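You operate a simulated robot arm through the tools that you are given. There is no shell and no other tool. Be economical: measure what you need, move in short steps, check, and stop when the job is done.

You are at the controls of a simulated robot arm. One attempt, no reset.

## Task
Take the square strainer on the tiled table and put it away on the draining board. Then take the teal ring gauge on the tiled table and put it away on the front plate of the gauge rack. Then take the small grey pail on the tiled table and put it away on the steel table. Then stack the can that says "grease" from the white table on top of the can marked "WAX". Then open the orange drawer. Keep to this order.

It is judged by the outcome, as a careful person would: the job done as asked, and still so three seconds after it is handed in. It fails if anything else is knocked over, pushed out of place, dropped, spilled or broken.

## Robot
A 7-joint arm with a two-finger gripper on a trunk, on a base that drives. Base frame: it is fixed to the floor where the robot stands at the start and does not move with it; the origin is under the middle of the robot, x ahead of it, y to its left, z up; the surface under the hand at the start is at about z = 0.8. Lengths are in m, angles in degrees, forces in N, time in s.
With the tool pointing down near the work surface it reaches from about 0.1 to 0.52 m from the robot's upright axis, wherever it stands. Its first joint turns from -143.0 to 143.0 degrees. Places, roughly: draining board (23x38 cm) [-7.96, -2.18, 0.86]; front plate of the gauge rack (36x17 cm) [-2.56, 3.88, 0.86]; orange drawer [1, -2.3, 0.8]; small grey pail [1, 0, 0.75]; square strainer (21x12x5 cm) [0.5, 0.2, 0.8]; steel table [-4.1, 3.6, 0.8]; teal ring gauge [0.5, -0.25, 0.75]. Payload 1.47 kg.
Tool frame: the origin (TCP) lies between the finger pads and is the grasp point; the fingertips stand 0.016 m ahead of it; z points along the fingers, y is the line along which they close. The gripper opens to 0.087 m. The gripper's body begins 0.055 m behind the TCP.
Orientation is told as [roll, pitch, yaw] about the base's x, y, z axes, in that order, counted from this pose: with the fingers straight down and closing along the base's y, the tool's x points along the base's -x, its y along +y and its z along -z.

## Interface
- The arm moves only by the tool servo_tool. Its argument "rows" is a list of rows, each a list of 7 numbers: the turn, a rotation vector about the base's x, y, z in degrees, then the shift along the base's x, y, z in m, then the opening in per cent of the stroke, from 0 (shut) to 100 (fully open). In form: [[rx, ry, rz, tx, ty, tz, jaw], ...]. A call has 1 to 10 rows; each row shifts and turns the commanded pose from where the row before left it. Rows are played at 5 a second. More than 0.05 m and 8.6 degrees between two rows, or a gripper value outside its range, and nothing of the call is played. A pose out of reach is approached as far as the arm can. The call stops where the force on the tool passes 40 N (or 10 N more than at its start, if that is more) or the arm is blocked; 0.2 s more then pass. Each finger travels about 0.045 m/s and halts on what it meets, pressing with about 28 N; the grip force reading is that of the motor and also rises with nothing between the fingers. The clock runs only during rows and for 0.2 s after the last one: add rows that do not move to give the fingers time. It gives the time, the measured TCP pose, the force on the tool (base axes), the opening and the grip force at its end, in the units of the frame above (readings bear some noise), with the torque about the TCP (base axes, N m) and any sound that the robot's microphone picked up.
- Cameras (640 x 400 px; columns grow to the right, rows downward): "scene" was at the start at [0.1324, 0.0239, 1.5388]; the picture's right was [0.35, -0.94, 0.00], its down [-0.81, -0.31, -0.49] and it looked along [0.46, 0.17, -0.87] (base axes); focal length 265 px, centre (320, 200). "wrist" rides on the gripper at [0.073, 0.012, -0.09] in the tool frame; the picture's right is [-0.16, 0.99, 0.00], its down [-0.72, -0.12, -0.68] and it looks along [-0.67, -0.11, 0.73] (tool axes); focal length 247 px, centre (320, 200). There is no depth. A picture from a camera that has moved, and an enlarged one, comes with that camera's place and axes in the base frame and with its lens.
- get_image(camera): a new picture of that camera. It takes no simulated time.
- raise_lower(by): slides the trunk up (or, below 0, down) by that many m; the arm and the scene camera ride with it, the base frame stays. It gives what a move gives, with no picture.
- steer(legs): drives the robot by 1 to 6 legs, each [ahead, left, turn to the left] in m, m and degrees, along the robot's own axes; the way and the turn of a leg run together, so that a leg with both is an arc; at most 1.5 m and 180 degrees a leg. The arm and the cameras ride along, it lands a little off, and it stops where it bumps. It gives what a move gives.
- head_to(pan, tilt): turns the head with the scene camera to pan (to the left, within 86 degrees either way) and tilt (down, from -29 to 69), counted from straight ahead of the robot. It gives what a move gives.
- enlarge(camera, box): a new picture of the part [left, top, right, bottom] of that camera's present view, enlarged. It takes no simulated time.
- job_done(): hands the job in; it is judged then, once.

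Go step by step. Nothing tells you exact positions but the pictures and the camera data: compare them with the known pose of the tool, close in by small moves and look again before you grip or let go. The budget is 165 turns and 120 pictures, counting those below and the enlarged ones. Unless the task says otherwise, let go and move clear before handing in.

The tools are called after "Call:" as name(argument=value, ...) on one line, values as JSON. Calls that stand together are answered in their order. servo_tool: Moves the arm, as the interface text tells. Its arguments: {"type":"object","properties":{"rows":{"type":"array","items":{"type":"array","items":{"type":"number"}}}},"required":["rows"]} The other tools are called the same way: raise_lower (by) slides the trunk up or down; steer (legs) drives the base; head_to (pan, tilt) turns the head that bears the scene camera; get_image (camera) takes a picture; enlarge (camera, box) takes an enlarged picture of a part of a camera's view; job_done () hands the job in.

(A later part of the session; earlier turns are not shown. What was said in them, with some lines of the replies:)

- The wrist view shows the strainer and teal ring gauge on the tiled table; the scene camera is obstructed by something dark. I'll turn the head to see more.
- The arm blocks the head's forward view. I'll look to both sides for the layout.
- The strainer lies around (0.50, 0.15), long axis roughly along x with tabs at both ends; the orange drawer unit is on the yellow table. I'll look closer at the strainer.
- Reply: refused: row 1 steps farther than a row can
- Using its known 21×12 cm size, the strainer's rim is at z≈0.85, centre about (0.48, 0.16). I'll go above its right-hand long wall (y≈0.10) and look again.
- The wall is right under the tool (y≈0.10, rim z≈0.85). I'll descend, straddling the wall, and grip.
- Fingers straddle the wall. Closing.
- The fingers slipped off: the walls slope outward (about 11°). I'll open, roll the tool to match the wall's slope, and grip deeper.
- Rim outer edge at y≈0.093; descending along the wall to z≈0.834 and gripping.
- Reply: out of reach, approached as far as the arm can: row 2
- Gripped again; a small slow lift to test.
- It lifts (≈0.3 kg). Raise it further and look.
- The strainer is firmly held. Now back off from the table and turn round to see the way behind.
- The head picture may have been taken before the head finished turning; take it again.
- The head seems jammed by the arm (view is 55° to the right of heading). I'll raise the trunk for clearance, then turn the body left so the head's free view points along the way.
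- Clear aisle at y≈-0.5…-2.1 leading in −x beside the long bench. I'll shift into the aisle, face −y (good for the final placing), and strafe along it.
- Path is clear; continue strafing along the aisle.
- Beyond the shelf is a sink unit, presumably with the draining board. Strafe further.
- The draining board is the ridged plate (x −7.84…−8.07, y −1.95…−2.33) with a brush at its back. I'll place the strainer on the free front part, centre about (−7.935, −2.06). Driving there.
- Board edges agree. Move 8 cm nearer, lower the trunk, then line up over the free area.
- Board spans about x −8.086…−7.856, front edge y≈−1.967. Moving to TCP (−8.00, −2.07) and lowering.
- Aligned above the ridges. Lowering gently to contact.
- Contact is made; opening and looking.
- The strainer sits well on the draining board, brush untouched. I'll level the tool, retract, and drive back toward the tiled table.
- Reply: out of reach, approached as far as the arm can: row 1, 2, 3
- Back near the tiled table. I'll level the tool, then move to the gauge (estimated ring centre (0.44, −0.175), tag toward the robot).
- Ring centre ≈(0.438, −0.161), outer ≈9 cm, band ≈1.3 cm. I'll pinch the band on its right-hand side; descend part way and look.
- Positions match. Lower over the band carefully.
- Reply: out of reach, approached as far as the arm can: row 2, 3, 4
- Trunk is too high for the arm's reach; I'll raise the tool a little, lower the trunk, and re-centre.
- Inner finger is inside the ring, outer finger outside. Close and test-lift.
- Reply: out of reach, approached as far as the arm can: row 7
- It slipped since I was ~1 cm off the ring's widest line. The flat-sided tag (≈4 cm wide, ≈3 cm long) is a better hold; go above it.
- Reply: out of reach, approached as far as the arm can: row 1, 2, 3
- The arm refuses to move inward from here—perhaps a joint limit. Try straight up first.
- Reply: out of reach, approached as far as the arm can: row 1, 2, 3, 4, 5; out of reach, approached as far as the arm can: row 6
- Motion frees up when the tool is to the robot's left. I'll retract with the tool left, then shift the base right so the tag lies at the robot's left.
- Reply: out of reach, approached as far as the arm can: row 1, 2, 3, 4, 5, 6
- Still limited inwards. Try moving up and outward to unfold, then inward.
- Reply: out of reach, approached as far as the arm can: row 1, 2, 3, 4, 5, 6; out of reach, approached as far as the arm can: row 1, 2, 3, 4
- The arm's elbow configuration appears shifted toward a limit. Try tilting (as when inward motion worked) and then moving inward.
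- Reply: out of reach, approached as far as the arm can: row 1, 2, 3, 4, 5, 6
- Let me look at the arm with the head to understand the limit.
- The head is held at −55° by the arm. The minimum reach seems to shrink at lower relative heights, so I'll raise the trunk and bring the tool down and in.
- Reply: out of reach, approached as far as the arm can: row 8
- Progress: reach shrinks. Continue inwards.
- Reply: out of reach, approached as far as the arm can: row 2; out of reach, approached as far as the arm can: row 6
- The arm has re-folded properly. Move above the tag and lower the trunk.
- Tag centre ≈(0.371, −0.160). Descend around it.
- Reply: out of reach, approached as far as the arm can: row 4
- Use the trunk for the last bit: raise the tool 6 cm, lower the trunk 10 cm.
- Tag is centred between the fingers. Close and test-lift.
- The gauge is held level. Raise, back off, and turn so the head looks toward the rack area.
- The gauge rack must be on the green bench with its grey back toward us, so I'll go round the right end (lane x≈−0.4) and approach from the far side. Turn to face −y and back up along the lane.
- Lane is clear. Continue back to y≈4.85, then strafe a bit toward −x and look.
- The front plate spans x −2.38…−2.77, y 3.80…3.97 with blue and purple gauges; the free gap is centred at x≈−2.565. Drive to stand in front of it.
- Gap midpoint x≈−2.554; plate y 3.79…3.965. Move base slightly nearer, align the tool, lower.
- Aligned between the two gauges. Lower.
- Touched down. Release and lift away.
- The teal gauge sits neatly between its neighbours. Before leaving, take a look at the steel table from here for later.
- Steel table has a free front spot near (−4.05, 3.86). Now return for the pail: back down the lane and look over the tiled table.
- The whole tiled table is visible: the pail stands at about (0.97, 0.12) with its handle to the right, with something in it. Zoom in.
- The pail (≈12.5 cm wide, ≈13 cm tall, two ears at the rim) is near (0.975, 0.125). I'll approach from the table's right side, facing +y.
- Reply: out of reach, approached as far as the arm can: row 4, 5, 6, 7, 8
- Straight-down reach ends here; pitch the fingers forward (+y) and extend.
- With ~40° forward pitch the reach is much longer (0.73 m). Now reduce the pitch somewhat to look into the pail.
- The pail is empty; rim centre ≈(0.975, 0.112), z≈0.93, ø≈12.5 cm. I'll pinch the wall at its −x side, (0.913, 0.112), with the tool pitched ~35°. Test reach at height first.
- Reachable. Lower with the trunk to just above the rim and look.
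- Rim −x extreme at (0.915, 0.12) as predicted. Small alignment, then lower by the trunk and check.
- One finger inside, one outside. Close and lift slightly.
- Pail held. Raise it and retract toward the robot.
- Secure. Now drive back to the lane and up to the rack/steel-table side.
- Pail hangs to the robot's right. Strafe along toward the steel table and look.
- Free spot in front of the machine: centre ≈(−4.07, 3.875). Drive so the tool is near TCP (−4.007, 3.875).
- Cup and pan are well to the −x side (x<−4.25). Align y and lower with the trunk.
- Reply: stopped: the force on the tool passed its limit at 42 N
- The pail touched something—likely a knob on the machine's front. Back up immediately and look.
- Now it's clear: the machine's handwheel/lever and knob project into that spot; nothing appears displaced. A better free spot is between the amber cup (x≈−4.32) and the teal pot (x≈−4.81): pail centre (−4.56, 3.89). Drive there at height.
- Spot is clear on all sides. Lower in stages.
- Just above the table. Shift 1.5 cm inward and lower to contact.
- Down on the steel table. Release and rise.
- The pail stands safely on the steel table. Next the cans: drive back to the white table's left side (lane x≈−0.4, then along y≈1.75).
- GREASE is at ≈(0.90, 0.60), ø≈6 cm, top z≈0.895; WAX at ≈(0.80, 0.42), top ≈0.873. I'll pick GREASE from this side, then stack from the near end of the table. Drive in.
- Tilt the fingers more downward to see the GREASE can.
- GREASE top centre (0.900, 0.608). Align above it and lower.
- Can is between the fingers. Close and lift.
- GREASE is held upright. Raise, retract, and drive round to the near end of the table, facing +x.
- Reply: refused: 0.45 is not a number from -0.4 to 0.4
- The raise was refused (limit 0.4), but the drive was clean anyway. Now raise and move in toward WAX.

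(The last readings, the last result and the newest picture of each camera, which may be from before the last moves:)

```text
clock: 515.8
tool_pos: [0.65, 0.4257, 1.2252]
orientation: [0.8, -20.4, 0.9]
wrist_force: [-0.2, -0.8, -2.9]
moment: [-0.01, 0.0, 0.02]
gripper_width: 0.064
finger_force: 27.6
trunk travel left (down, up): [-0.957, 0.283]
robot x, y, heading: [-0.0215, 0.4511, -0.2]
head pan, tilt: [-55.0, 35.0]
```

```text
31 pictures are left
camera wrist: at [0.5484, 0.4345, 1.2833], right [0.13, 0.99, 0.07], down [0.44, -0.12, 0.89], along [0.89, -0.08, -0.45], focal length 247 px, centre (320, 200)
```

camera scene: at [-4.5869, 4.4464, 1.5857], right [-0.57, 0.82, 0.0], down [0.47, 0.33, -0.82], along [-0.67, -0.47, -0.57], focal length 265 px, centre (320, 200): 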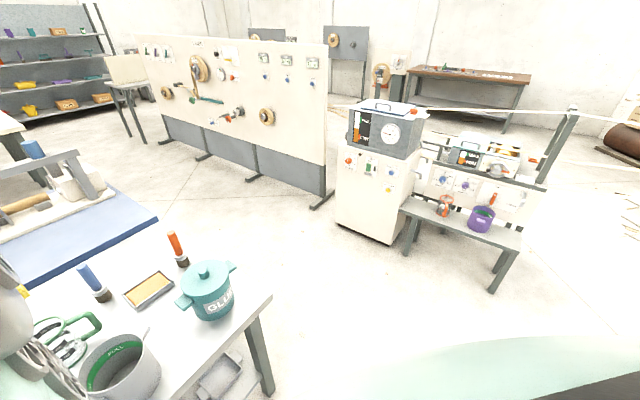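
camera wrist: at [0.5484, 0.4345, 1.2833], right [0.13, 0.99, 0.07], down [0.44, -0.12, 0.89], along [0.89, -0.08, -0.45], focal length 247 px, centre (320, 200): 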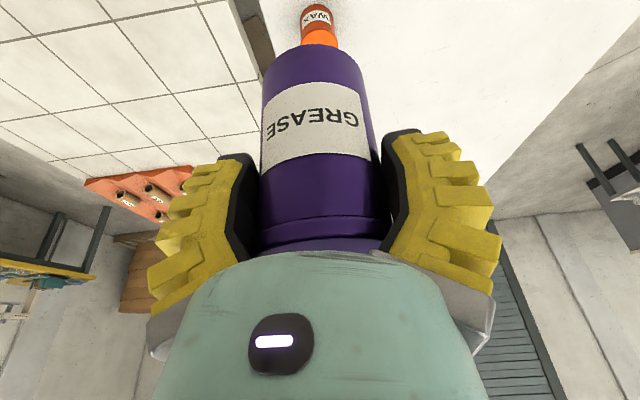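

WAX is straight ahead, centre ≈(0.806, 0.435). Extend over it at height, checking reach.

Call:
servo_tool(rows=[[0, 0, 0, 0.03, 0.004, 0, 0], [0, 0, 0, 0.03, 0.004, 0, 0], [0, 0, 0, 0.03, 0, 0, 0], [0, 0, 0, 0.03, 0, 0, 0], [0, 0, 0, 0.03, 0, 0, 0], [0, 0, 0, 0, 0, 0, 0]])

Call:
raise_lower(by=-0.23)

Call:
get_image(camera="wrist")

```text
clock: 517.2
tool_pos: [0.7969, 0.4336, 1.2289]
orientation: [0.7, -20.8, 0.9]
wrist_force: [1.2, -0.9, -0.5]
moment: [0.05, 0.11, 0.02]
gripper_width: 0.0638
finger_force: 27.9
out of reach, approached as far as the arm can: row 5
trunk travel left (down, up): [-0.957, 0.283]
robot x, y, heading: [-0.0182, 0.4466, -0.5]
head pan, tilt: [-55.0, 35.0]
```

```text
clock: 519.6
tool_pos: [0.791, 0.4334, 0.9948]
orientation: [0.8, -20.5, 0.9]
wrist_force: [0.0, -0.5, -2.0]
moment: [-0.01, 0.0, 0.0]
gripper_width: 0.0637
finger_force: 28.3
trunk travel left (down, up): [-0.727, 0.513]
robot x, y, heading: [-0.0232, 0.4492, 0.1]
head pan, tilt: [-55.0, 35.0]
```

```text
30 pictures are left
camera wrist: at [0.6924, 0.4417, 1.0547], right [0.13, 0.99, 0.07], down [0.44, -0.12, 0.89], along [0.89, -0.08, -0.45], focal length 247 px, centre (320, 200)
```

wrist: 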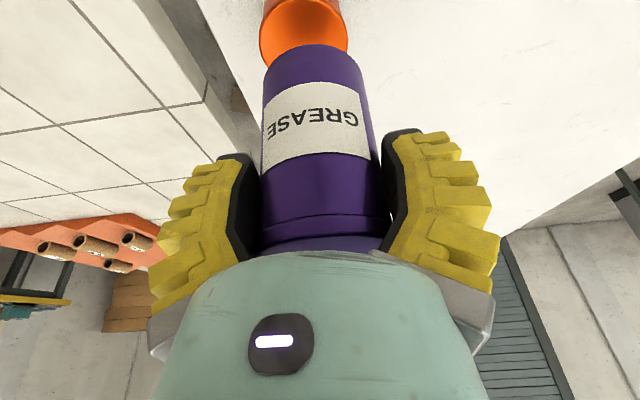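

Call:
enlarge(camera="wrist", box=[220, 0, 400, 110])

```text
3.56 times, centred on (310, 55) of wrist
camera zoom: at [0.6924, 0.4417, 1.0547], right [0.13, 0.99, 0.07], down [0.44, -0.12, 0.89], along [0.89, -0.08, -0.45], focal length 878 px, centre (356, 716)
```

zoom: 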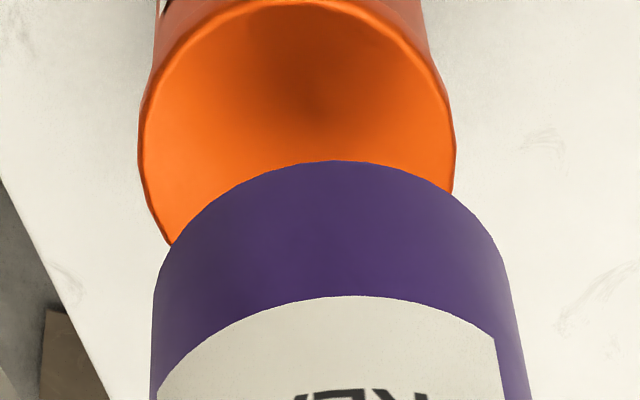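

WAX top centre ≈(0.803, 0.429); GREASE's base centre ≈(0.799, 0.436). The arm is at its reach limit, so nudge the base 3 cm forward then correct with the tool.

Call:
steer(legs=[[0.03, 0, 0]])

```text
clock: 520.4
tool_pos: [0.8216, 0.4336, 0.9958]
orientation: [0.8, -20.4, 0.8]
wrist_force: [0.2, -0.1, -3.3]
moment: [-0.02, 0.01, 0.02]
gripper_width: 0.0636
finger_force: 27.9
trunk travel left (down, up): [-0.727, 0.513]
robot x, y, heading: [0.0088, 0.4475, -0.4]
head pan, tilt: [-55.0, 35.0]
```

Now target TCP ≈(0.796, 0.427); move back 2.5 cm, lower to ~5 mm above and inspect.

Call:
servo_tool(rows=[[0, 0, 0, -0.013, -0.003, 0, 0], [0, 0, 0, -0.0125, -0.0035, 0, 0], [0, 0, 0, 0, 0, -0.02, 0], [0, 0, 0, 0, 0, -0.02, 0], [0, 0, 0, 0, 0, 0, 0]])

Call:
enlarge(camera="wrist", box=[220, 0, 400, 110])

```text
clock: 521.6
tool_pos: [0.7976, 0.4263, 0.956]
orientation: [0.7, -20.4, 0.8]
wrist_force: [-0.8, 0.2, -2.7]
moment: [-0.04, 0.0, 0.0]
gripper_width: 0.0637
finger_force: 28.2
trunk travel left (down, up): [-0.727, 0.513]
robot x, y, heading: [0.0163, 0.449, -0.4]
head pan, tilt: [-55.0, 35.0]
```

```text
3.56 times, centred on (310, 55) of wrist
camera zoom: at [0.6967, 0.4346, 1.0142], right [0.13, 0.99, 0.07], down [0.44, -0.12, 0.89], along [0.89, -0.08, -0.45], focal length 878 px, centre (356, 716)
```

zoom: 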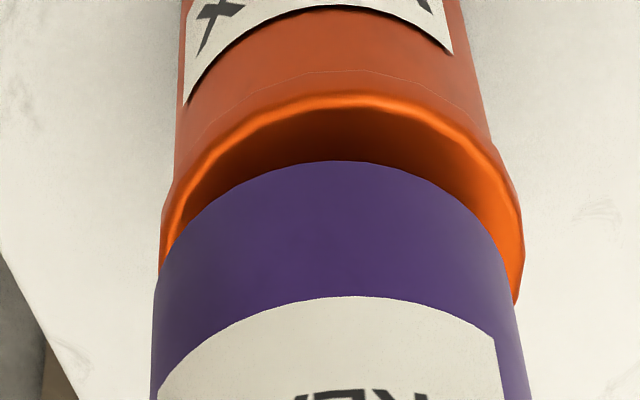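

Alignment within ~2 mm. Lower the remaining ~18 mm gently to contact.

Call:
servo_tool(rows=[[0, 0, 0, 0.001, 0.002, -0.006, 0], [0, 0, 0, 0, 0, -0.004, 0], [0, 0, 0, 0, 0, 0, 0]])

Call:
servo_tool(rows=[[0, 0, 0, 0, 0, -0.003, 0], [0, 0, 0, 0, 0, 0, 0]])

Call:
servo_tool(rows=[[0, 0, 0, 0, 0, -0.003, 0], [0, 0, 0, 0, 0, 0, 0]])

Call:
enlarge(camera="wrist", box=[220, 0, 400, 110])

```text
clock: 522.4
tool_pos: [0.7994, 0.4281, 0.9476]
orientation: [0.7, -20.5, 0.8]
wrist_force: [-0.7, -0.5, 0.2]
moment: [-0.03, -0.03, -0.02]
gripper_width: 0.0636
finger_force: 28.2
trunk travel left (down, up): [-0.727, 0.513]
robot x, y, heading: [0.0092, 0.4473, -0.2]
head pan, tilt: [-55.0, 35.0]
```

```text
clock: 523.0
tool_pos: [0.8002, 0.429, 0.946]
orientation: [0.7, -20.8, 0.9]
wrist_force: [-0.6, -0.9, 10.6]
moment: [-0.07, -0.37, -0.03]
gripper_width: 0.0635
finger_force: 28.1
trunk travel left (down, up): [-0.727, 0.513]
robot x, y, heading: [0.0122, 0.448, -0.5]
head pan, tilt: [-55.0, 35.0]
```

```text
clock: 523.6
tool_pos: [0.8016, 0.4294, 0.9436]
orientation: [0.7, -20.9, 0.9]
wrist_force: [-0.4, -0.1, 20.0]
moment: [-0.08, -0.47, -0.02]
gripper_width: 0.0639
finger_force: 28.2
trunk travel left (down, up): [-0.727, 0.513]
robot x, y, heading: [0.0081, 0.4491, -0.2]
head pan, tilt: [-55.0, 35.0]
```

```text
3.56 times, centred on (310, 55) of wrist
camera zoom: at [0.7016, 0.4369, 1.0017], right [0.13, 0.99, 0.07], down [0.44, -0.12, 0.89], along [0.89, -0.08, -0.45], focal length 878 px, centre (356, 716)
```

zoom: 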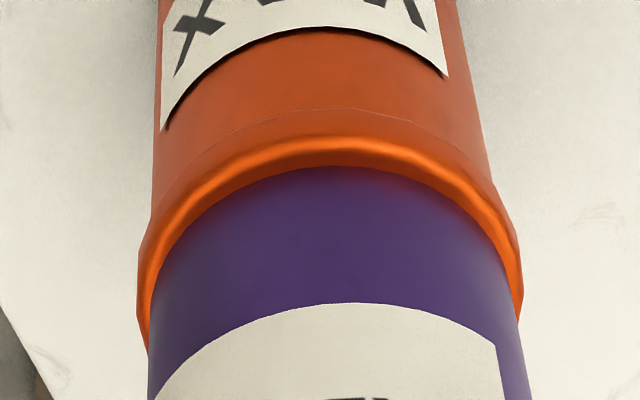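

Seated on WAX and well centred. Unload slightly, open slowly, and rise straight up.

Call:
servo_tool(rows=[[0, 0, 0, -0.001, 0, 0.002, 0], [0, 0, 0, -0.001, 0, 0.002, 0], [0, 0, 0, 0, 0, 0, 0]])

Call:
servo_tool(rows=[[0, 0, 0, 0, 0, 0, 85], [0, 0, 0, 0, 0, 0, 100], [0, 0, 0, 0, 0, 0, 100], [0, 0, 0, 0, 0, 0, 100], [0, 0, 0, 0, 0, 0, 100]])

Call:
get_image(camera="wrist")

```text
clock: 524.4
tool_pos: [0.7982, 0.4294, 0.9439]
orientation: [0.8, -20.5, 0.9]
wrist_force: [3.0, 0.5, 4.3]
moment: [-0.04, -0.47, -0.02]
gripper_width: 0.0639
finger_force: 27.6
trunk travel left (down, up): [-0.727, 0.513]
robot x, y, heading: [0.0086, 0.4475, -0.1]
head pan, tilt: [-55.0, 35.0]
```

```text
clock: 525.6
tool_pos: [0.7954, 0.4285, 0.9443]
orientation: [0.7, -20.4, 0.8]
wrist_force: [-0.6, 0.3, -0.5]
moment: [0.0, -0.03, 0.01]
gripper_width: 0.0868
finger_force: 0.0
trunk travel left (down, up): [-0.727, 0.513]
robot x, y, heading: [0.0099, 0.446, -0.3]
head pan, tilt: [-55.0, 35.0]
```

```text
26 pictures are left
camera wrist: at [0.6958, 0.437, 1.0028], right [0.13, 0.99, 0.07], down [0.44, -0.12, 0.89], along [0.89, -0.08, -0.45], focal length 247 px, centre (320, 200)
```

wrist: 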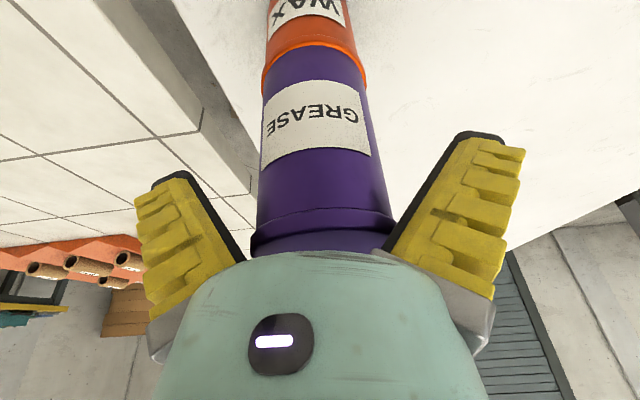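

Stack stands. Rise straight up.

Call:
raise_lower(by=0.15)

Call:
get_image(camera="wrist")

```text
clock: 527.4
tool_pos: [0.7964, 0.4285, 1.0949]
orientation: [0.8, -20.5, 0.8]
wrist_force: [0.5, 0.1, 0.1]
moment: [0.01, 0.03, 0.01]
gripper_width: 0.087
finger_force: 0.1
trunk travel left (down, up): [-0.877, 0.363]
robot x, y, heading: [0.0132, 0.4487, -0.1]
head pan, tilt: [-55.0, 35.0]
```

```text
25 pictures are left
camera wrist: at [0.6957, 0.437, 1.1526], right [0.13, 0.99, 0.07], down [0.44, -0.12, 0.89], along [0.89, -0.08, -0.45], focal length 247 px, centre (320, 200)
```

wrist: 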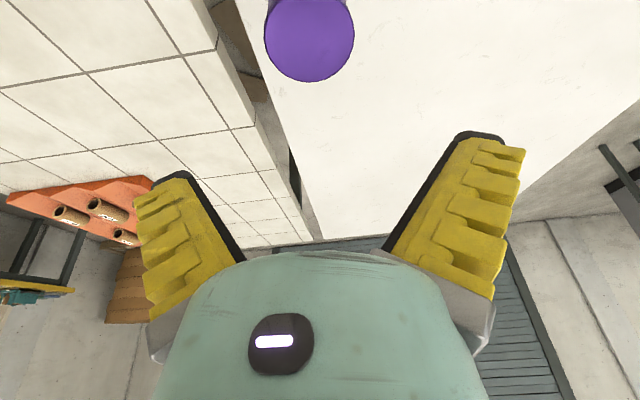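

The GREASE can stands on WAX. Now off to the orange drawer on the yellow table.

Call:
raise_lower(by=0.2)

Call:
steer(legs=[[-0.5, 0, 0], [0, -1.5, 0], [0.8, -0.1, 0]])

Call:
enlarge(camera="scene", box=[160, 60, 480, 260])

```text
clock: 529.6
tool_pos: [0.7966, 0.4289, 1.2947]
orientation: [0.7, -20.4, 0.7]
wrist_force: [-0.2, 0.3, -0.4]
moment: [-0.01, 0.02, -0.04]
gripper_width: 0.0866
finger_force: 0.1
trunk travel left (down, up): [-1.077, 0.163]
robot x, y, heading: [0.0109, 0.4501, -0.2]
head pan, tilt: [-55.0, 35.0]
```

```text
clock: 543.5
tool_pos: [1.0983, -1.1766, 1.2941]
orientation: [0.8, -20.4, 1.1]
wrist_force: [-0.9, 0.2, 0.4]
moment: [-0.02, 0.0, -0.03]
gripper_width: 0.0869
finger_force: 0.0
trunk travel left (down, up): [-1.077, 0.163]
robot x, y, heading: [0.3114, -1.1609, 0.0]
head pan, tilt: [-55.0, 35.0]
```

```text
2.00 times, centred on (320, 160) of scene
camera zoom: at [0.4318, -1.2321, 1.7558], right [-0.83, -0.56, 0.0], down [-0.32, 0.48, -0.82], along [0.46, -0.68, -0.57], focal length 530 px, centre (320, 280)
```

zoom: 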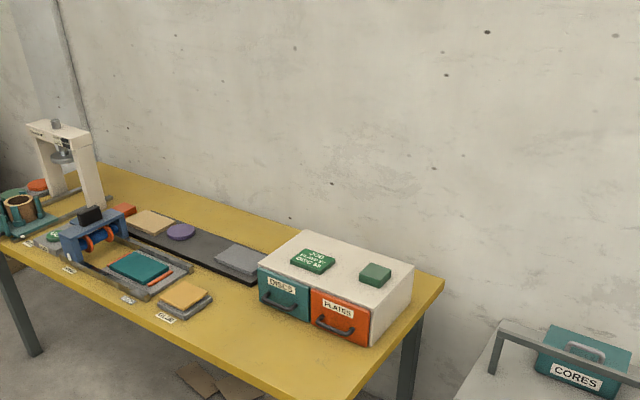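

The orange "PLATES" drawer's bar handle is at about x 0.95–1.07, y≈−2.155, z≈0.838 on a face at y≈−2.19. I'll turn the tool nearly horizontal with the fingers closing vertically. First pitch it here in free space.

Call:
servo_tool(rows=[[0, -8, 0, -0.01, 0, 0, 60], [0, -8, 0, -0.01, 0, 0, 60], [0, -8, 0, -0.01, 0, 0, 60], [0, -8, 0, -0.01, 0, 0, 60], [0, -8, 0, -0.01, 0, 0, 60], [0, -8, 0, 0, 0, 0, 60], [0, 0, 0, 0, 0, 0, 60]])

Call:
servo_tool(rows=[[7.88, 0, -3.19, 0, 0, 0, 60], [7.88, 0, -3.19, 0, 0, 0, 60], [7.88, 0, -3.19, 0, 0, 0, 60], [7.88, 0, -3.19, 0, 0, 0, 60], [7.88, 0, -3.19, 0, 0, 0, 60], [7.88, 0, -3.19, 0, 0, 0, 60]])

```text
clock: 545.1
tool_pos: [1.048, -1.1767, 1.2951]
orientation: [-1.4, -68.5, 2.8]
wrist_force: [-0.6, 0.7, -0.4]
moment: [0.0, 0.0, 0.02]
gripper_width: 0.0574
finger_force: 3.7
trunk travel left (down, up): [-1.077, 0.163]
robot x, y, heading: [0.3112, -1.1597, -0.1]
head pan, tilt: [-55.0, 35.0]
```

```text
clock: 546.5
tool_pos: [1.0491, -1.1767, 1.2947]
orientation: [63.6, -36.7, -73.2]
wrist_force: [-0.8, -0.1, 0.2]
moment: [-0.01, -0.03, 0.01]
gripper_width: 0.0572
finger_force: 3.8
trunk travel left (down, up): [-1.077, 0.163]
robot x, y, heading: [0.3152, -1.1616, -0.1]
head pan, tilt: [-55.0, 35.0]
```

Works without limits. Complete the 90° roll.

Call:
servo_tool(rows=[[7.88, 0, -3.19, 0, 0, 0, 60], [7.88, 0, -3.19, 0, 0, 0, 60], [7.88, 0, -3.19, 0, 0, 0, 60], [7.88, 0, -3.19, 0, 0, 0, 60], [4.64, 0, -1.88, 0, 0, 0, 60], [0, 0, 0, 0, 0, 0, 60]])

Call:
get_image(camera="wrist")

```text
clock: 547.9
tool_pos: [1.0476, -1.1777, 1.2941]
orientation: [69.2, -1.0, -90.2]
wrist_force: [-0.1, -0.8, -0.4]
moment: [0.02, 0.0, 0.01]
gripper_width: 0.0575
finger_force: 3.9
trunk travel left (down, up): [-1.077, 0.163]
robot x, y, heading: [0.3107, -1.1591, 0.1]
head pan, tilt: [-55.0, 35.0]
```

```text
23 pictures are left
camera wrist: at [0.968, -1.1047, 1.3359], right [0.35, -0.14, 0.92], down [-0.68, -0.72, 0.15], along [0.64, -0.68, -0.35], focal length 247 px, centre (320, 200)
```

wrist: 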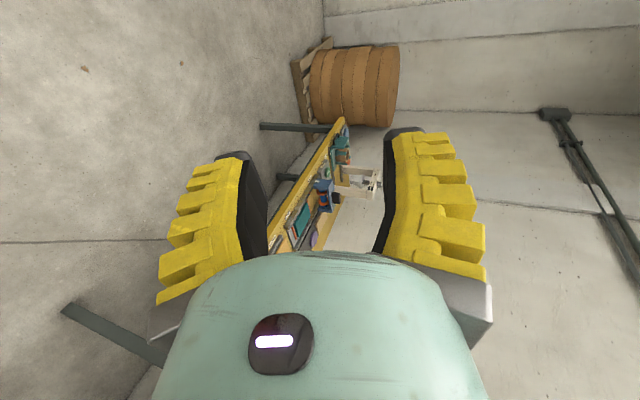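

Fingers now close vertically. Turn to face the drawer and position in front of it at height.

Call:
steer(legs=[[0, 0, -90], [0, 0.72, 0], [0.1, 0, 0]])

Call:
raise_lower(by=-0.35)

Call:
get_image(camera="wrist")

```text
clock: 556.5
tool_pos: [1.0267, -1.9902, 1.2944]
orientation: [69.0, -1.0, -179.6]
wrist_force: [-0.8, 0.3, -0.3]
moment: [0.0, 0.01, 0.0]
gripper_width: 0.0572
finger_force: 3.9
trunk travel left (down, up): [-1.077, 0.163]
robot x, y, heading: [1.0321, -1.2577, -89.4]
head pan, tilt: [-55.0, 35.0]
```

```text
clock: 559.9
tool_pos: [1.0265, -1.9908, 0.944]
orientation: [69.0, -1.2, -179.6]
wrist_force: [0.6, -0.2, 0.4]
moment: [-0.01, -0.03, 0.0]
gripper_width: 0.0575
finger_force: 3.8
trunk travel left (down, up): [-0.727, 0.513]
robot x, y, heading: [1.0401, -1.2537, -89.6]
head pan, tilt: [-55.0, 35.0]
```

```text
22 pictures are left
camera wrist: at [1.0994, -1.9123, 0.9858], right [-0.14, -0.35, 0.93], down [-0.73, 0.67, 0.15], along [-0.67, -0.65, -0.35], focal length 247 px, centre (320, 200)
```

wrist: 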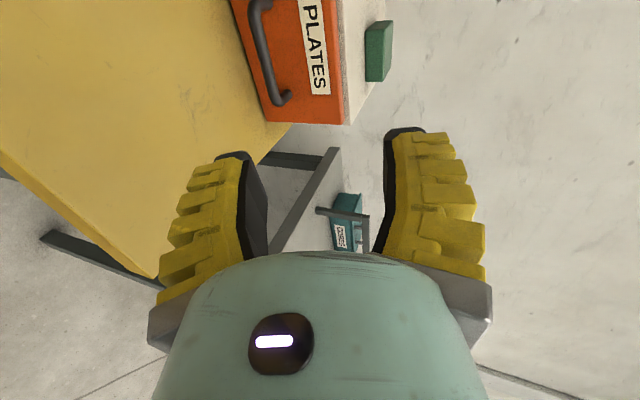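

Call:
enlarge(camera="wrist", box=[200, 0, 400, 140])

```text
2.86 times, centred on (300, 70) of wrist
camera zoom: at [1.0994, -1.9123, 0.9858], right [-0.14, -0.35, 0.93], down [-0.73, 0.67, 0.15], along [-0.67, -0.65, -0.35], focal length 706 px, centre (377, 571)
```

zoom: 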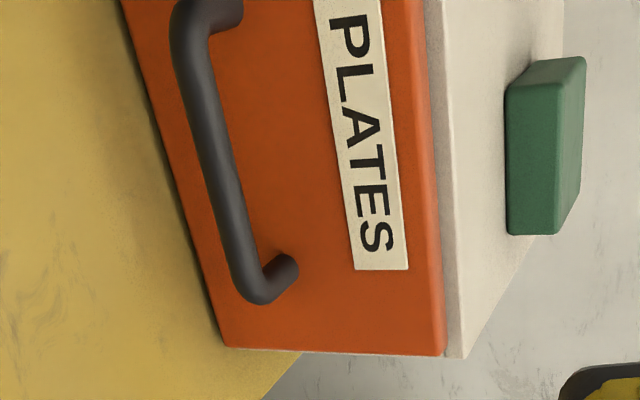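

Get a second view closer for triangulation: a bit lower and 4 cm nearer.

Call:
raise_lower(by=-0.07)

Call:
servo_tool(rows=[[0, 0, 0, 0.01, -0.02, 0, 60], [0, 0, 0, 0.01, -0.02, 0, 60], [0, 0, 0, 0, 0, 0, 60]])

Call:
get_image(camera="wrist")

```text
clock: 561.0
tool_pos: [1.0262, -1.9914, 0.8749]
orientation: [69.0, -1.1, -179.6]
wrist_force: [0.7, 1.4, 0.6]
moment: [0.0, -0.03, 0.0]
gripper_width: 0.0573
finger_force: 3.6
trunk travel left (down, up): [-0.657, 0.583]
robot x, y, heading: [1.0359, -1.2573, -89.8]
head pan, tilt: [-55.0, 35.0]
```

```text
clock: 561.8
tool_pos: [1.0476, -2.0328, 0.8741]
orientation: [69.2, -1.1, -179.5]
wrist_force: [-0.2, 0.8, 0.1]
moment: [0.02, -0.01, -0.02]
gripper_width: 0.0573
finger_force: 4.2
trunk travel left (down, up): [-0.657, 0.583]
robot x, y, heading: [1.0379, -1.26, -89.8]
head pan, tilt: [-55.0, 35.0]
```

```text
20 pictures are left
camera wrist: at [1.12, -1.9525, 0.9153], right [-0.14, -0.35, 0.93], down [-0.73, 0.67, 0.15], along [-0.67, -0.65, -0.35], focal length 247 px, centre (320, 200)
```

wrist: 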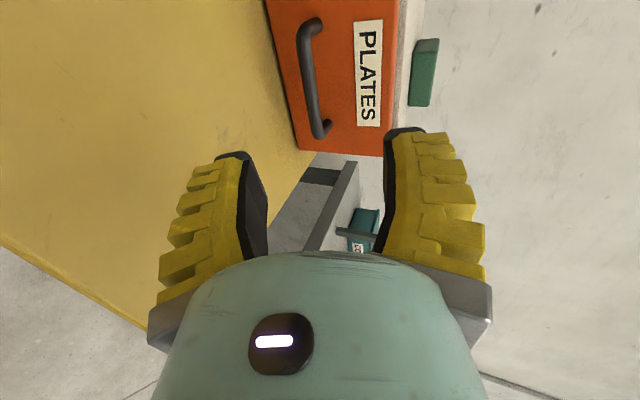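

Triangulation: yellow table z≈0.75, drawer face y≈−2.223, handle bar y≈−2.188, z≈0.805, x 0.985–1.089. Lower to bar height, then look.

Call:
servo_tool(rows=[[0, 0, 0, -0.01, -0.01, -0.023, 45], [0, 0, 0, 0, -0.02, -0.023, 45], [0, 0, 0, 0, -0.02, -0.023, 45], [0, 0, 0, 0, -0.03, 0, 45], [0, 0, 0, 0, 0, 0, 45]])

Call:
get_image(camera="wrist")

```text
clock: 563.0
tool_pos: [1.0485, -2.0636, 0.8284]
orientation: [69.0, -1.1, -179.6]
wrist_force: [1.1, 0.9, -0.8]
moment: [0.03, 0.02, 0.0]
gripper_width: 0.0449
finger_force: 4.3
out of reach, approached as far as the arm can: row 2, 3, 4
trunk travel left (down, up): [-0.657, 0.583]
robot x, y, heading: [1.0371, -1.2591, -89.7]
head pan, tilt: [-55.0, 35.0]
```

```text
19 pictures are left
camera wrist: at [1.1206, -1.9843, 0.8703], right [-0.14, -0.35, 0.92], down [-0.73, 0.67, 0.15], along [-0.67, -0.65, -0.35], focal length 247 px, centre (320, 200)
```

wrist: 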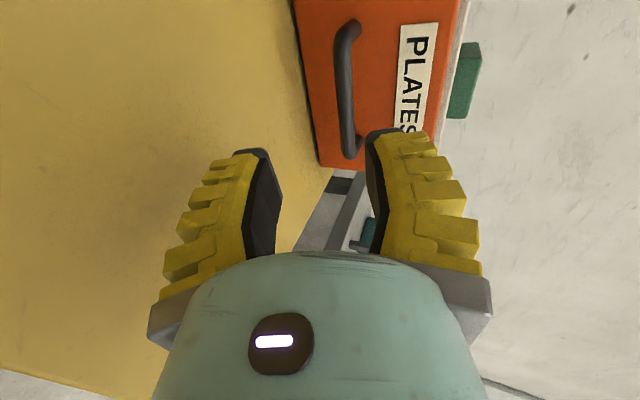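

Reach ends here; use the trunk (−2.4 cm) and drive 9 cm ahead. Bar height confirmed z≈0.804.

Call:
raise_lower(by=-0.024)

Call:
steer(legs=[[0.085, 0, 0]])

Call:
get_image(camera="wrist")

```text
clock: 563.6
tool_pos: [1.0478, -2.0643, 0.8058]
orientation: [69.1, -1.1, -179.7]
wrist_force: [-0.6, 0.2, 0.6]
moment: [0.0, 0.06, 0.01]
gripper_width: 0.0448
finger_force: 4.3
trunk travel left (down, up): [-0.633, 0.607]
robot x, y, heading: [1.036, -1.2569, -89.4]
head pan, tilt: [-55.0, 35.0]
```

```text
clock: 564.7
tool_pos: [1.0495, -2.1486, 0.8064]
orientation: [69.0, -1.1, -179.6]
wrist_force: [-0.1, -0.6, -0.3]
moment: [-0.02, 0.02, 0.03]
gripper_width: 0.0449
finger_force: 3.8
trunk travel left (down, up): [-0.633, 0.607]
robot x, y, heading: [1.0394, -1.3412, -89.6]
head pan, tilt: [-55.0, 35.0]
```

```text
18 pictures are left
camera wrist: at [1.121, -2.0697, 0.8473], right [-0.14, -0.35, 0.93], down [-0.73, 0.67, 0.15], along [-0.67, -0.65, -0.35], focal length 247 px, centre (320, 200)
```

wrist: 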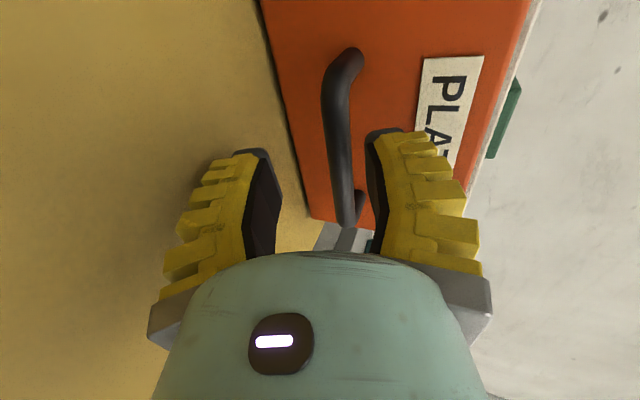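

Bar lies between the finger planes. Advance 3.7 cm.

Call:
steer(legs=[[0.037, 0, 0]])

Call:
get_image(camera="wrist")

```text
clock: 565.6
tool_pos: [1.0493, -2.1846, 0.8055]
orientation: [69.1, -1.1, -179.6]
wrist_force: [-0.1, -0.4, -0.6]
moment: [-0.02, -0.05, -0.03]
gripper_width: 0.0449
finger_force: 4.2
trunk travel left (down, up): [-0.633, 0.607]
robot x, y, heading: [1.0384, -1.3797, -89.5]
head pan, tilt: [-55.0, 35.0]
```

```text
17 pictures are left
camera wrist: at [1.1214, -2.1063, 0.847], right [-0.14, -0.35, 0.93], down [-0.73, 0.67, 0.15], along [-0.67, -0.65, -0.35], focal length 247 px, centre (320, 200)
```

wrist: 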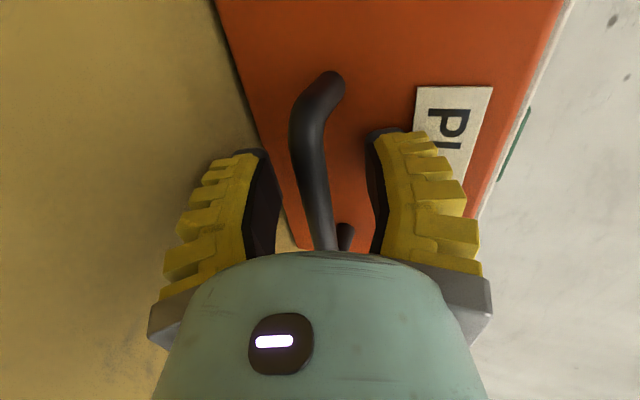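

Bar is between the fingers. Close on it.

Call:
servo_tool(rows=[[0, 0, 0, 0, 0, 0, 0], [0, 0, 0, 0, 0, 0, 0], [0, 0, 0, 0, 0, 0, 0], [0, 0, 0, 0, 0, 0, 0]])

```text
clock: 566.6
tool_pos: [1.0489, -2.1823, 0.8015]
orientation: [68.6, -1.1, -179.6]
wrist_force: [0.4, 3.5, -8.3]
moment: [-0.66, 0.01, -0.07]
gripper_width: 0.0062
finger_force: 29.2
trunk travel left (down, up): [-0.633, 0.607]
robot x, y, heading: [1.0374, -1.3771, -89.6]
head pan, tilt: [-55.0, 35.0]
```

Gripped. Pull toward the robot slowly.

Call:
servo_tool(rows=[[0, 0, 0, 0, 0.01, 0.003, 0], [0, 0, 0, 0, 0.015, 0, 0], [0, 0, 0, 0, 0.015, 0, 0], [0, 0, 0, 0, 0.015, 0, 0], [0, 0, 0, 0, 0, 0, 0]])

Call:
get_image(camera="wrist")

```text
clock: 567.8
tool_pos: [1.0491, -2.1239, 0.8031]
orientation: [68.4, -1.0, -179.6]
wrist_force: [3.3, -0.3, -37.9]
moment: [-0.6, -0.33, -0.41]
gripper_width: 0.0058
finger_force: 30.1
trunk travel left (down, up): [-0.633, 0.607]
robot x, y, heading: [1.0398, -1.3783, -89.6]
head pan, tilt: [-55.0, 35.0]
```

```text
16 pictures are left
camera wrist: at [1.1214, -2.045, 0.8447], right [-0.14, -0.36, 0.92], down [-0.73, 0.67, 0.15], along [-0.67, -0.65, -0.36], focal length 247 px, centre (320, 200)
```

wrist: 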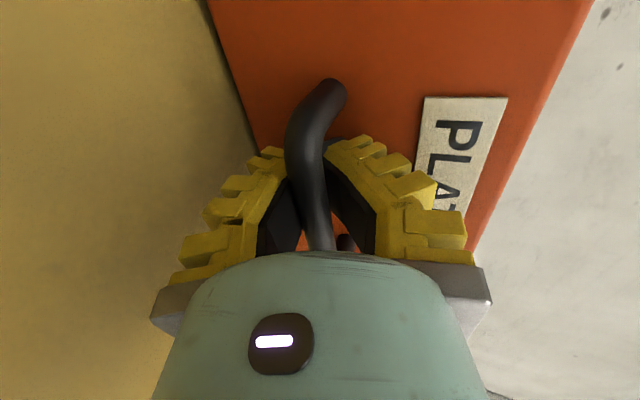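

The drawer is coming out (6 cm). Relieve the vertical load and pull further.

Call:
servo_tool(rows=[[0, 0, 0, 0, 0, -0.004, 0], [0, 0, 0, 0, 0.01, 0, 0], [0, 0, 0, 0, 0.01, 0, 0], [0, 0, 0, 0, 0, 0, 0]])

Call:
servo_tool(rows=[[0, 0, 0, 0, 0.015, 0, 0], [0, 0, 0, 0, 0.015, 0, 0], [0, 0, 0, 0, 0, 0, 0]])

```text
clock: 568.8
tool_pos: [1.0489, -2.1058, 0.8019]
orientation: [68.9, -1.1, -179.6]
wrist_force: [1.7, 0.9, -25.9]
moment: [-0.4, -0.15, 0.07]
gripper_width: 0.0058
finger_force: 30.0
trunk travel left (down, up): [-0.633, 0.607]
robot x, y, heading: [1.0433, -1.3775, -89.5]
head pan, tilt: [-55.0, 35.0]
```

```text
clock: 569.6
tool_pos: [1.0487, -2.0773, 0.8016]
orientation: [68.8, -1.1, -179.6]
wrist_force: [-0.5, 0.8, -24.3]
moment: [-0.35, -0.15, 0.1]
gripper_width: 0.006
finger_force: 29.7
trunk travel left (down, up): [-0.633, 0.607]
robot x, y, heading: [1.041, -1.3748, -89.6]
head pan, tilt: [-55.0, 35.0]
```

Call:
servo_tool(rows=[[0, 0, 0, 0, 0, -0.003, 0], [0, 0, 0, 0, 0.012, 0, 0], [0, 0, 0, 0, 0.012, 0, 0], [0, 0, 0, 0, 0, 0, 0]])

Call:
get_image(camera="wrist")

Call:
get_image(camera="scene")

```text
clock: 570.6
tool_pos: [1.0485, -2.0549, 0.8007]
orientation: [69.1, -1.1, -179.6]
wrist_force: [-0.2, 0.3, -10.4]
moment: [-0.1, -0.07, -0.01]
gripper_width: 0.0
finger_force: 29.5
trunk travel left (down, up): [-0.633, 0.607]
robot x, y, heading: [1.0388, -1.3757, -89.9]
head pan, tilt: [-55.0, 35.0]
```

```text
15 pictures are left
camera wrist: at [1.1213, -1.9756, 0.8423], right [-0.14, -0.35, 0.93], down [-0.73, 0.67, 0.15], along [-0.67, -0.65, -0.35], focal length 247 px, centre (320, 200)
```

wrist: 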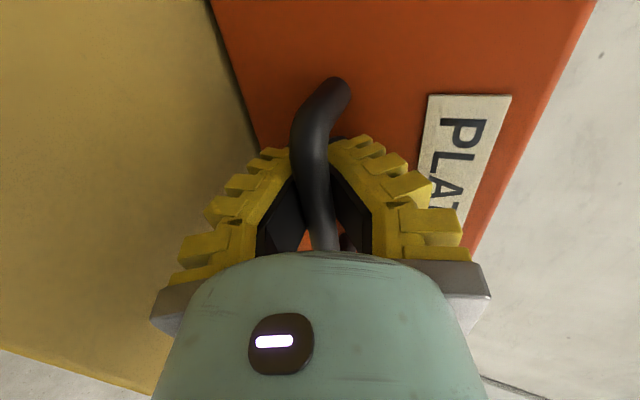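

```text
14 pictures are left
camera scene: at [0.968, -1.4947, 1.3116], right [-0.57, 0.82, 0.0], down [0.47, 0.33, -0.82], along [-0.68, -0.46, -0.57], focal length 265 px, centre (320, 200)
```

scene: 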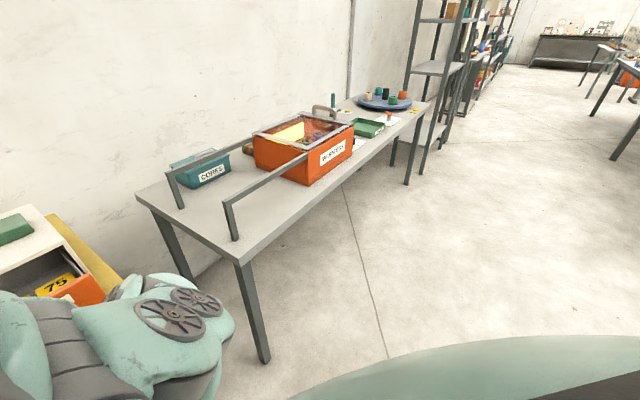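

The drawer is open about 12 cm and the bar is now hooked behind the closed fingertips. Pull a little further until it resists.

Call:
servo_tool(rows=[[0, 0, 0, 0, 0.012, 0, 0], [0, 0, 0, 0, 0.012, 0, 0], [0, 0, 0, 0, 0.012, 0, 0], [0, 0, 0, 0, 0, 0, 0]])

Call:
get_image(camera="wrist")

```text
clock: 571.6
tool_pos: [1.0485, -2.055, 0.8008]
orientation: [69.0, -1.1, -179.7]
wrist_force: [0.0, 0.9, -9.9]
moment: [-0.09, -0.11, -0.01]
gripper_width: 0.0
finger_force: 28.8
out of reach, approached as far as the arm can: row 1, 2, 3
trunk travel left (down, up): [-0.633, 0.607]
robot x, y, heading: [1.0406, -1.3752, -89.7]
head pan, tilt: [-55.0, 35.0]
```

```text
13 pictures are left
camera wrist: at [1.1213, -1.9758, 0.8422], right [-0.14, -0.35, 0.92], down [-0.73, 0.67, 0.15], along [-0.67, -0.65, -0.35], focal length 247 px, centre (320, 200)
```

wrist: 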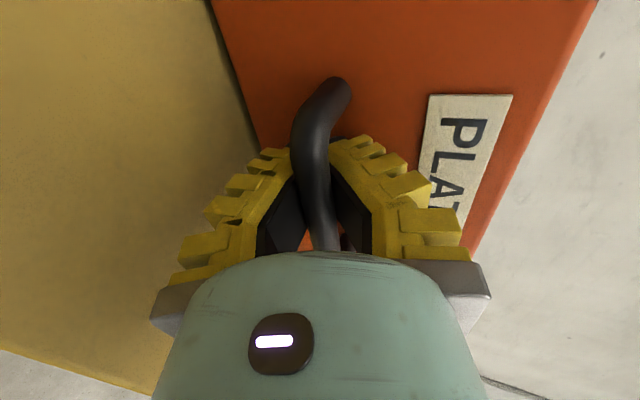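

The arm can't retract further; pull by driving back a few centimetres.

Call:
steer(legs=[[-0.03, 0, 0]])

Call:
get_image(camera="wrist")

```text
clock: 572.4
tool_pos: [1.0493, -2.0239, 0.8007]
orientation: [68.9, -1.1, -179.6]
wrist_force: [0.3, 0.6, -8.6]
moment: [-0.07, -0.03, 0.04]
gripper_width: 0.006
finger_force: 29.0
trunk travel left (down, up): [-0.633, 0.607]
robot x, y, heading: [1.0395, -1.3482, -89.8]
head pan, tilt: [-55.0, 35.0]
```

```text
12 pictures are left
camera wrist: at [1.1214, -1.9456, 0.8422], right [-0.14, -0.35, 0.92], down [-0.73, 0.67, 0.15], along [-0.67, -0.65, -0.35], focal length 247 px, centre (320, 200)
```

wrist: 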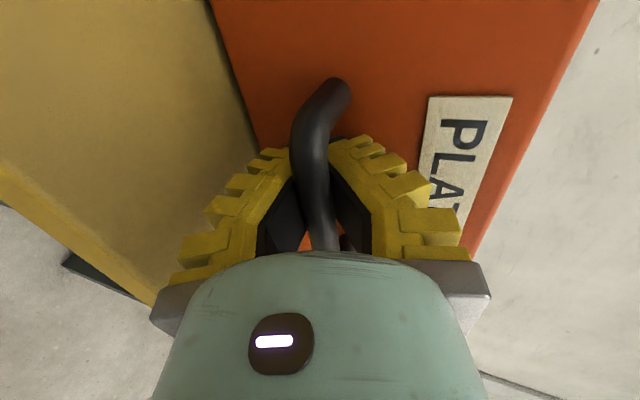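

The drawer has followed to about 16 cm open with hardly any resistance. Open the fingers and back straight off.

Call:
servo_tool(rows=[[0, 0, 0, 0, 0, 0, 45], [0, 0, 0, 0, 0, 0, 50], [0, 0, 0, 0, 0, 0, 50], [0, 0, 0, 0, 0, 0, 50]])

Call:
steer(legs=[[-0.06, 0, 0]])

Call:
get_image(camera="wrist")

```text
clock: 573.4
tool_pos: [1.0487, -2.0258, 0.8006]
orientation: [69.1, -1.0, -179.6]
wrist_force: [-0.7, 0.7, 0.4]
moment: [-0.04, 0.0, -0.04]
gripper_width: 0.049
finger_force: 3.8
trunk travel left (down, up): [-0.633, 0.607]
robot x, y, heading: [1.0379, -1.3476, -89.4]
head pan, tilt: [-55.0, 35.0]
```

```text
clock: 574.4
tool_pos: [1.0478, -1.9668, 0.8016]
orientation: [69.0, -1.0, -179.6]
wrist_force: [0.2, -0.2, 0.6]
moment: [0.02, 0.0, 0.0]
gripper_width: 0.0489
finger_force: 3.5
trunk travel left (down, up): [-0.633, 0.607]
robot x, y, heading: [1.0413, -1.286, -89.6]
head pan, tilt: [-55.0, 35.0]
```

```text
11 pictures are left
camera wrist: at [1.1211, -1.8872, 0.8429], right [-0.14, -0.35, 0.93], down [-0.73, 0.67, 0.15], along [-0.67, -0.65, -0.35], focal length 247 px, centre (320, 200)
```

wrist: 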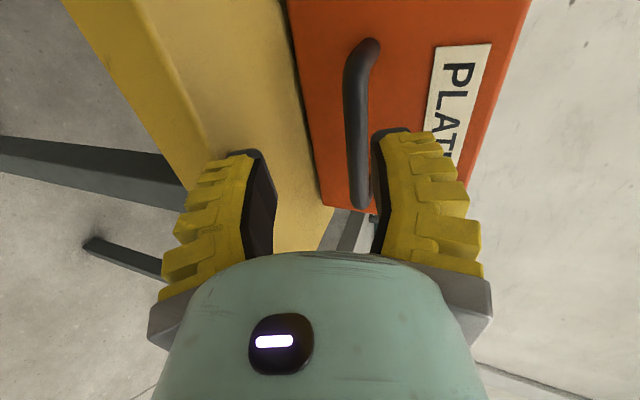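

Clear of the handle. Back off, raise and check the drawer and cabinet.

Call:
steer(legs=[[-0.25, 0, 0]])

Call:
raise_lower(by=0.38)

Call:
get_image(camera="wrist")

Call:
steer(legs=[[0, 0, 50]])

Call:
get_image(camera="scene")

```text
clock: 576.2
tool_pos: [1.0463, -1.717, 0.8019]
orientation: [69.1, -1.1, -179.6]
wrist_force: [-1.4, 0.8, -0.3]
moment: [-0.03, 0.01, -0.03]
gripper_width: 0.0493
finger_force: 4.6
trunk travel left (down, up): [-0.633, 0.607]
robot x, y, heading: [1.0356, -1.036, -89.9]
head pan, tilt: [-55.0, 35.0]
```

```text
clock: 579.9
tool_pos: [1.0469, -1.7175, 1.1813]
orientation: [69.1, -1.1, -179.6]
wrist_force: [-0.8, -0.4, -0.3]
moment: [0.04, -0.03, -0.02]
gripper_width: 0.0489
finger_force: 4.1
trunk travel left (down, up): [-1.013, 0.227]
robot x, y, heading: [1.0388, -1.0361, -89.8]
head pan, tilt: [-55.0, 35.0]
```

```text
10 pictures are left
camera wrist: at [1.1187, -1.6389, 1.223], right [-0.14, -0.35, 0.93], down [-0.73, 0.67, 0.15], along [-0.67, -0.65, -0.35], focal length 247 px, centre (320, 200)
```

wrist: 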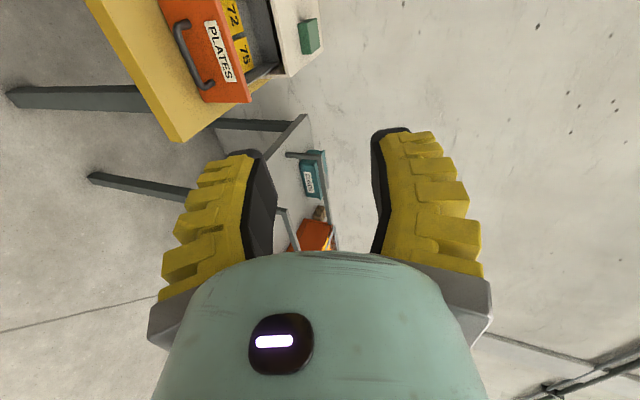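

```text
clock: 582.6
tool_pos: [1.5628, -1.4658, 1.1816]
orientation: [69.1, -1.1, -129.7]
wrist_force: [-0.7, -0.4, -0.8]
moment: [-0.01, -0.03, 0.01]
gripper_width: 0.0488
finger_force: 3.8
trunk travel left (down, up): [-1.013, 0.227]
robot x, y, heading: [1.0379, -1.0365, -39.6]
head pan, tilt: [-55.0, 35.0]
```

```text
9 pictures are left
camera scene: at [1.083, -1.1698, 1.6918], right [-1.0, 0.1, 0.0], down [0.06, 0.57, -0.82], along [-0.08, -0.82, -0.57], focal length 265 px, centre (320, 200)
```

scene: 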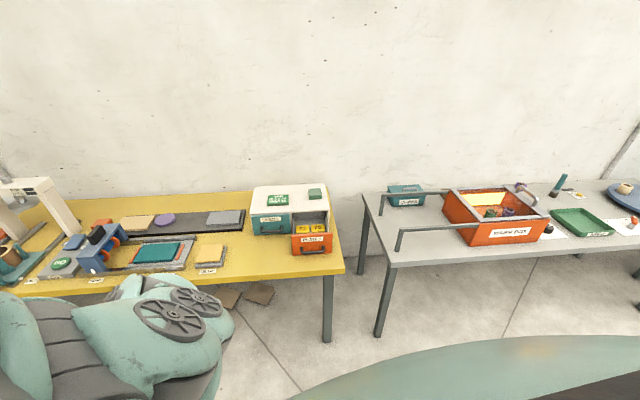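

The orange drawer is open, the cabinet is in place, and everything else looks undisturbed. Handing in.

Call:
job_done()

```text
The job is handed in.
```

All five jobs are done in the order you gave, and I handed the job in with the gripper empty and clear.

- **Strainer:** it is on the draining board, in front of the brush, which I did not touch.
- **Teal ring gauge:** it lies on the front plate of the rack, between the blue and purple gauges.
- **Grey pail:** it stands on the steel table, between the amber cup and the teal pot. On the first try the pail touched something in front of the machine on that table, with about 42 N of force. I backed off and used the other spot. Pictures afterwards showed nothing obviously moved.
- **Cans:** the GREASE can stands on the WAX can, centred to within about 2 mm. I last saw the stack after lifting away from it; I did not look at it again before handing in.
- **Orange drawer:** it is open by about 16 cm, and its cabinet did not move.
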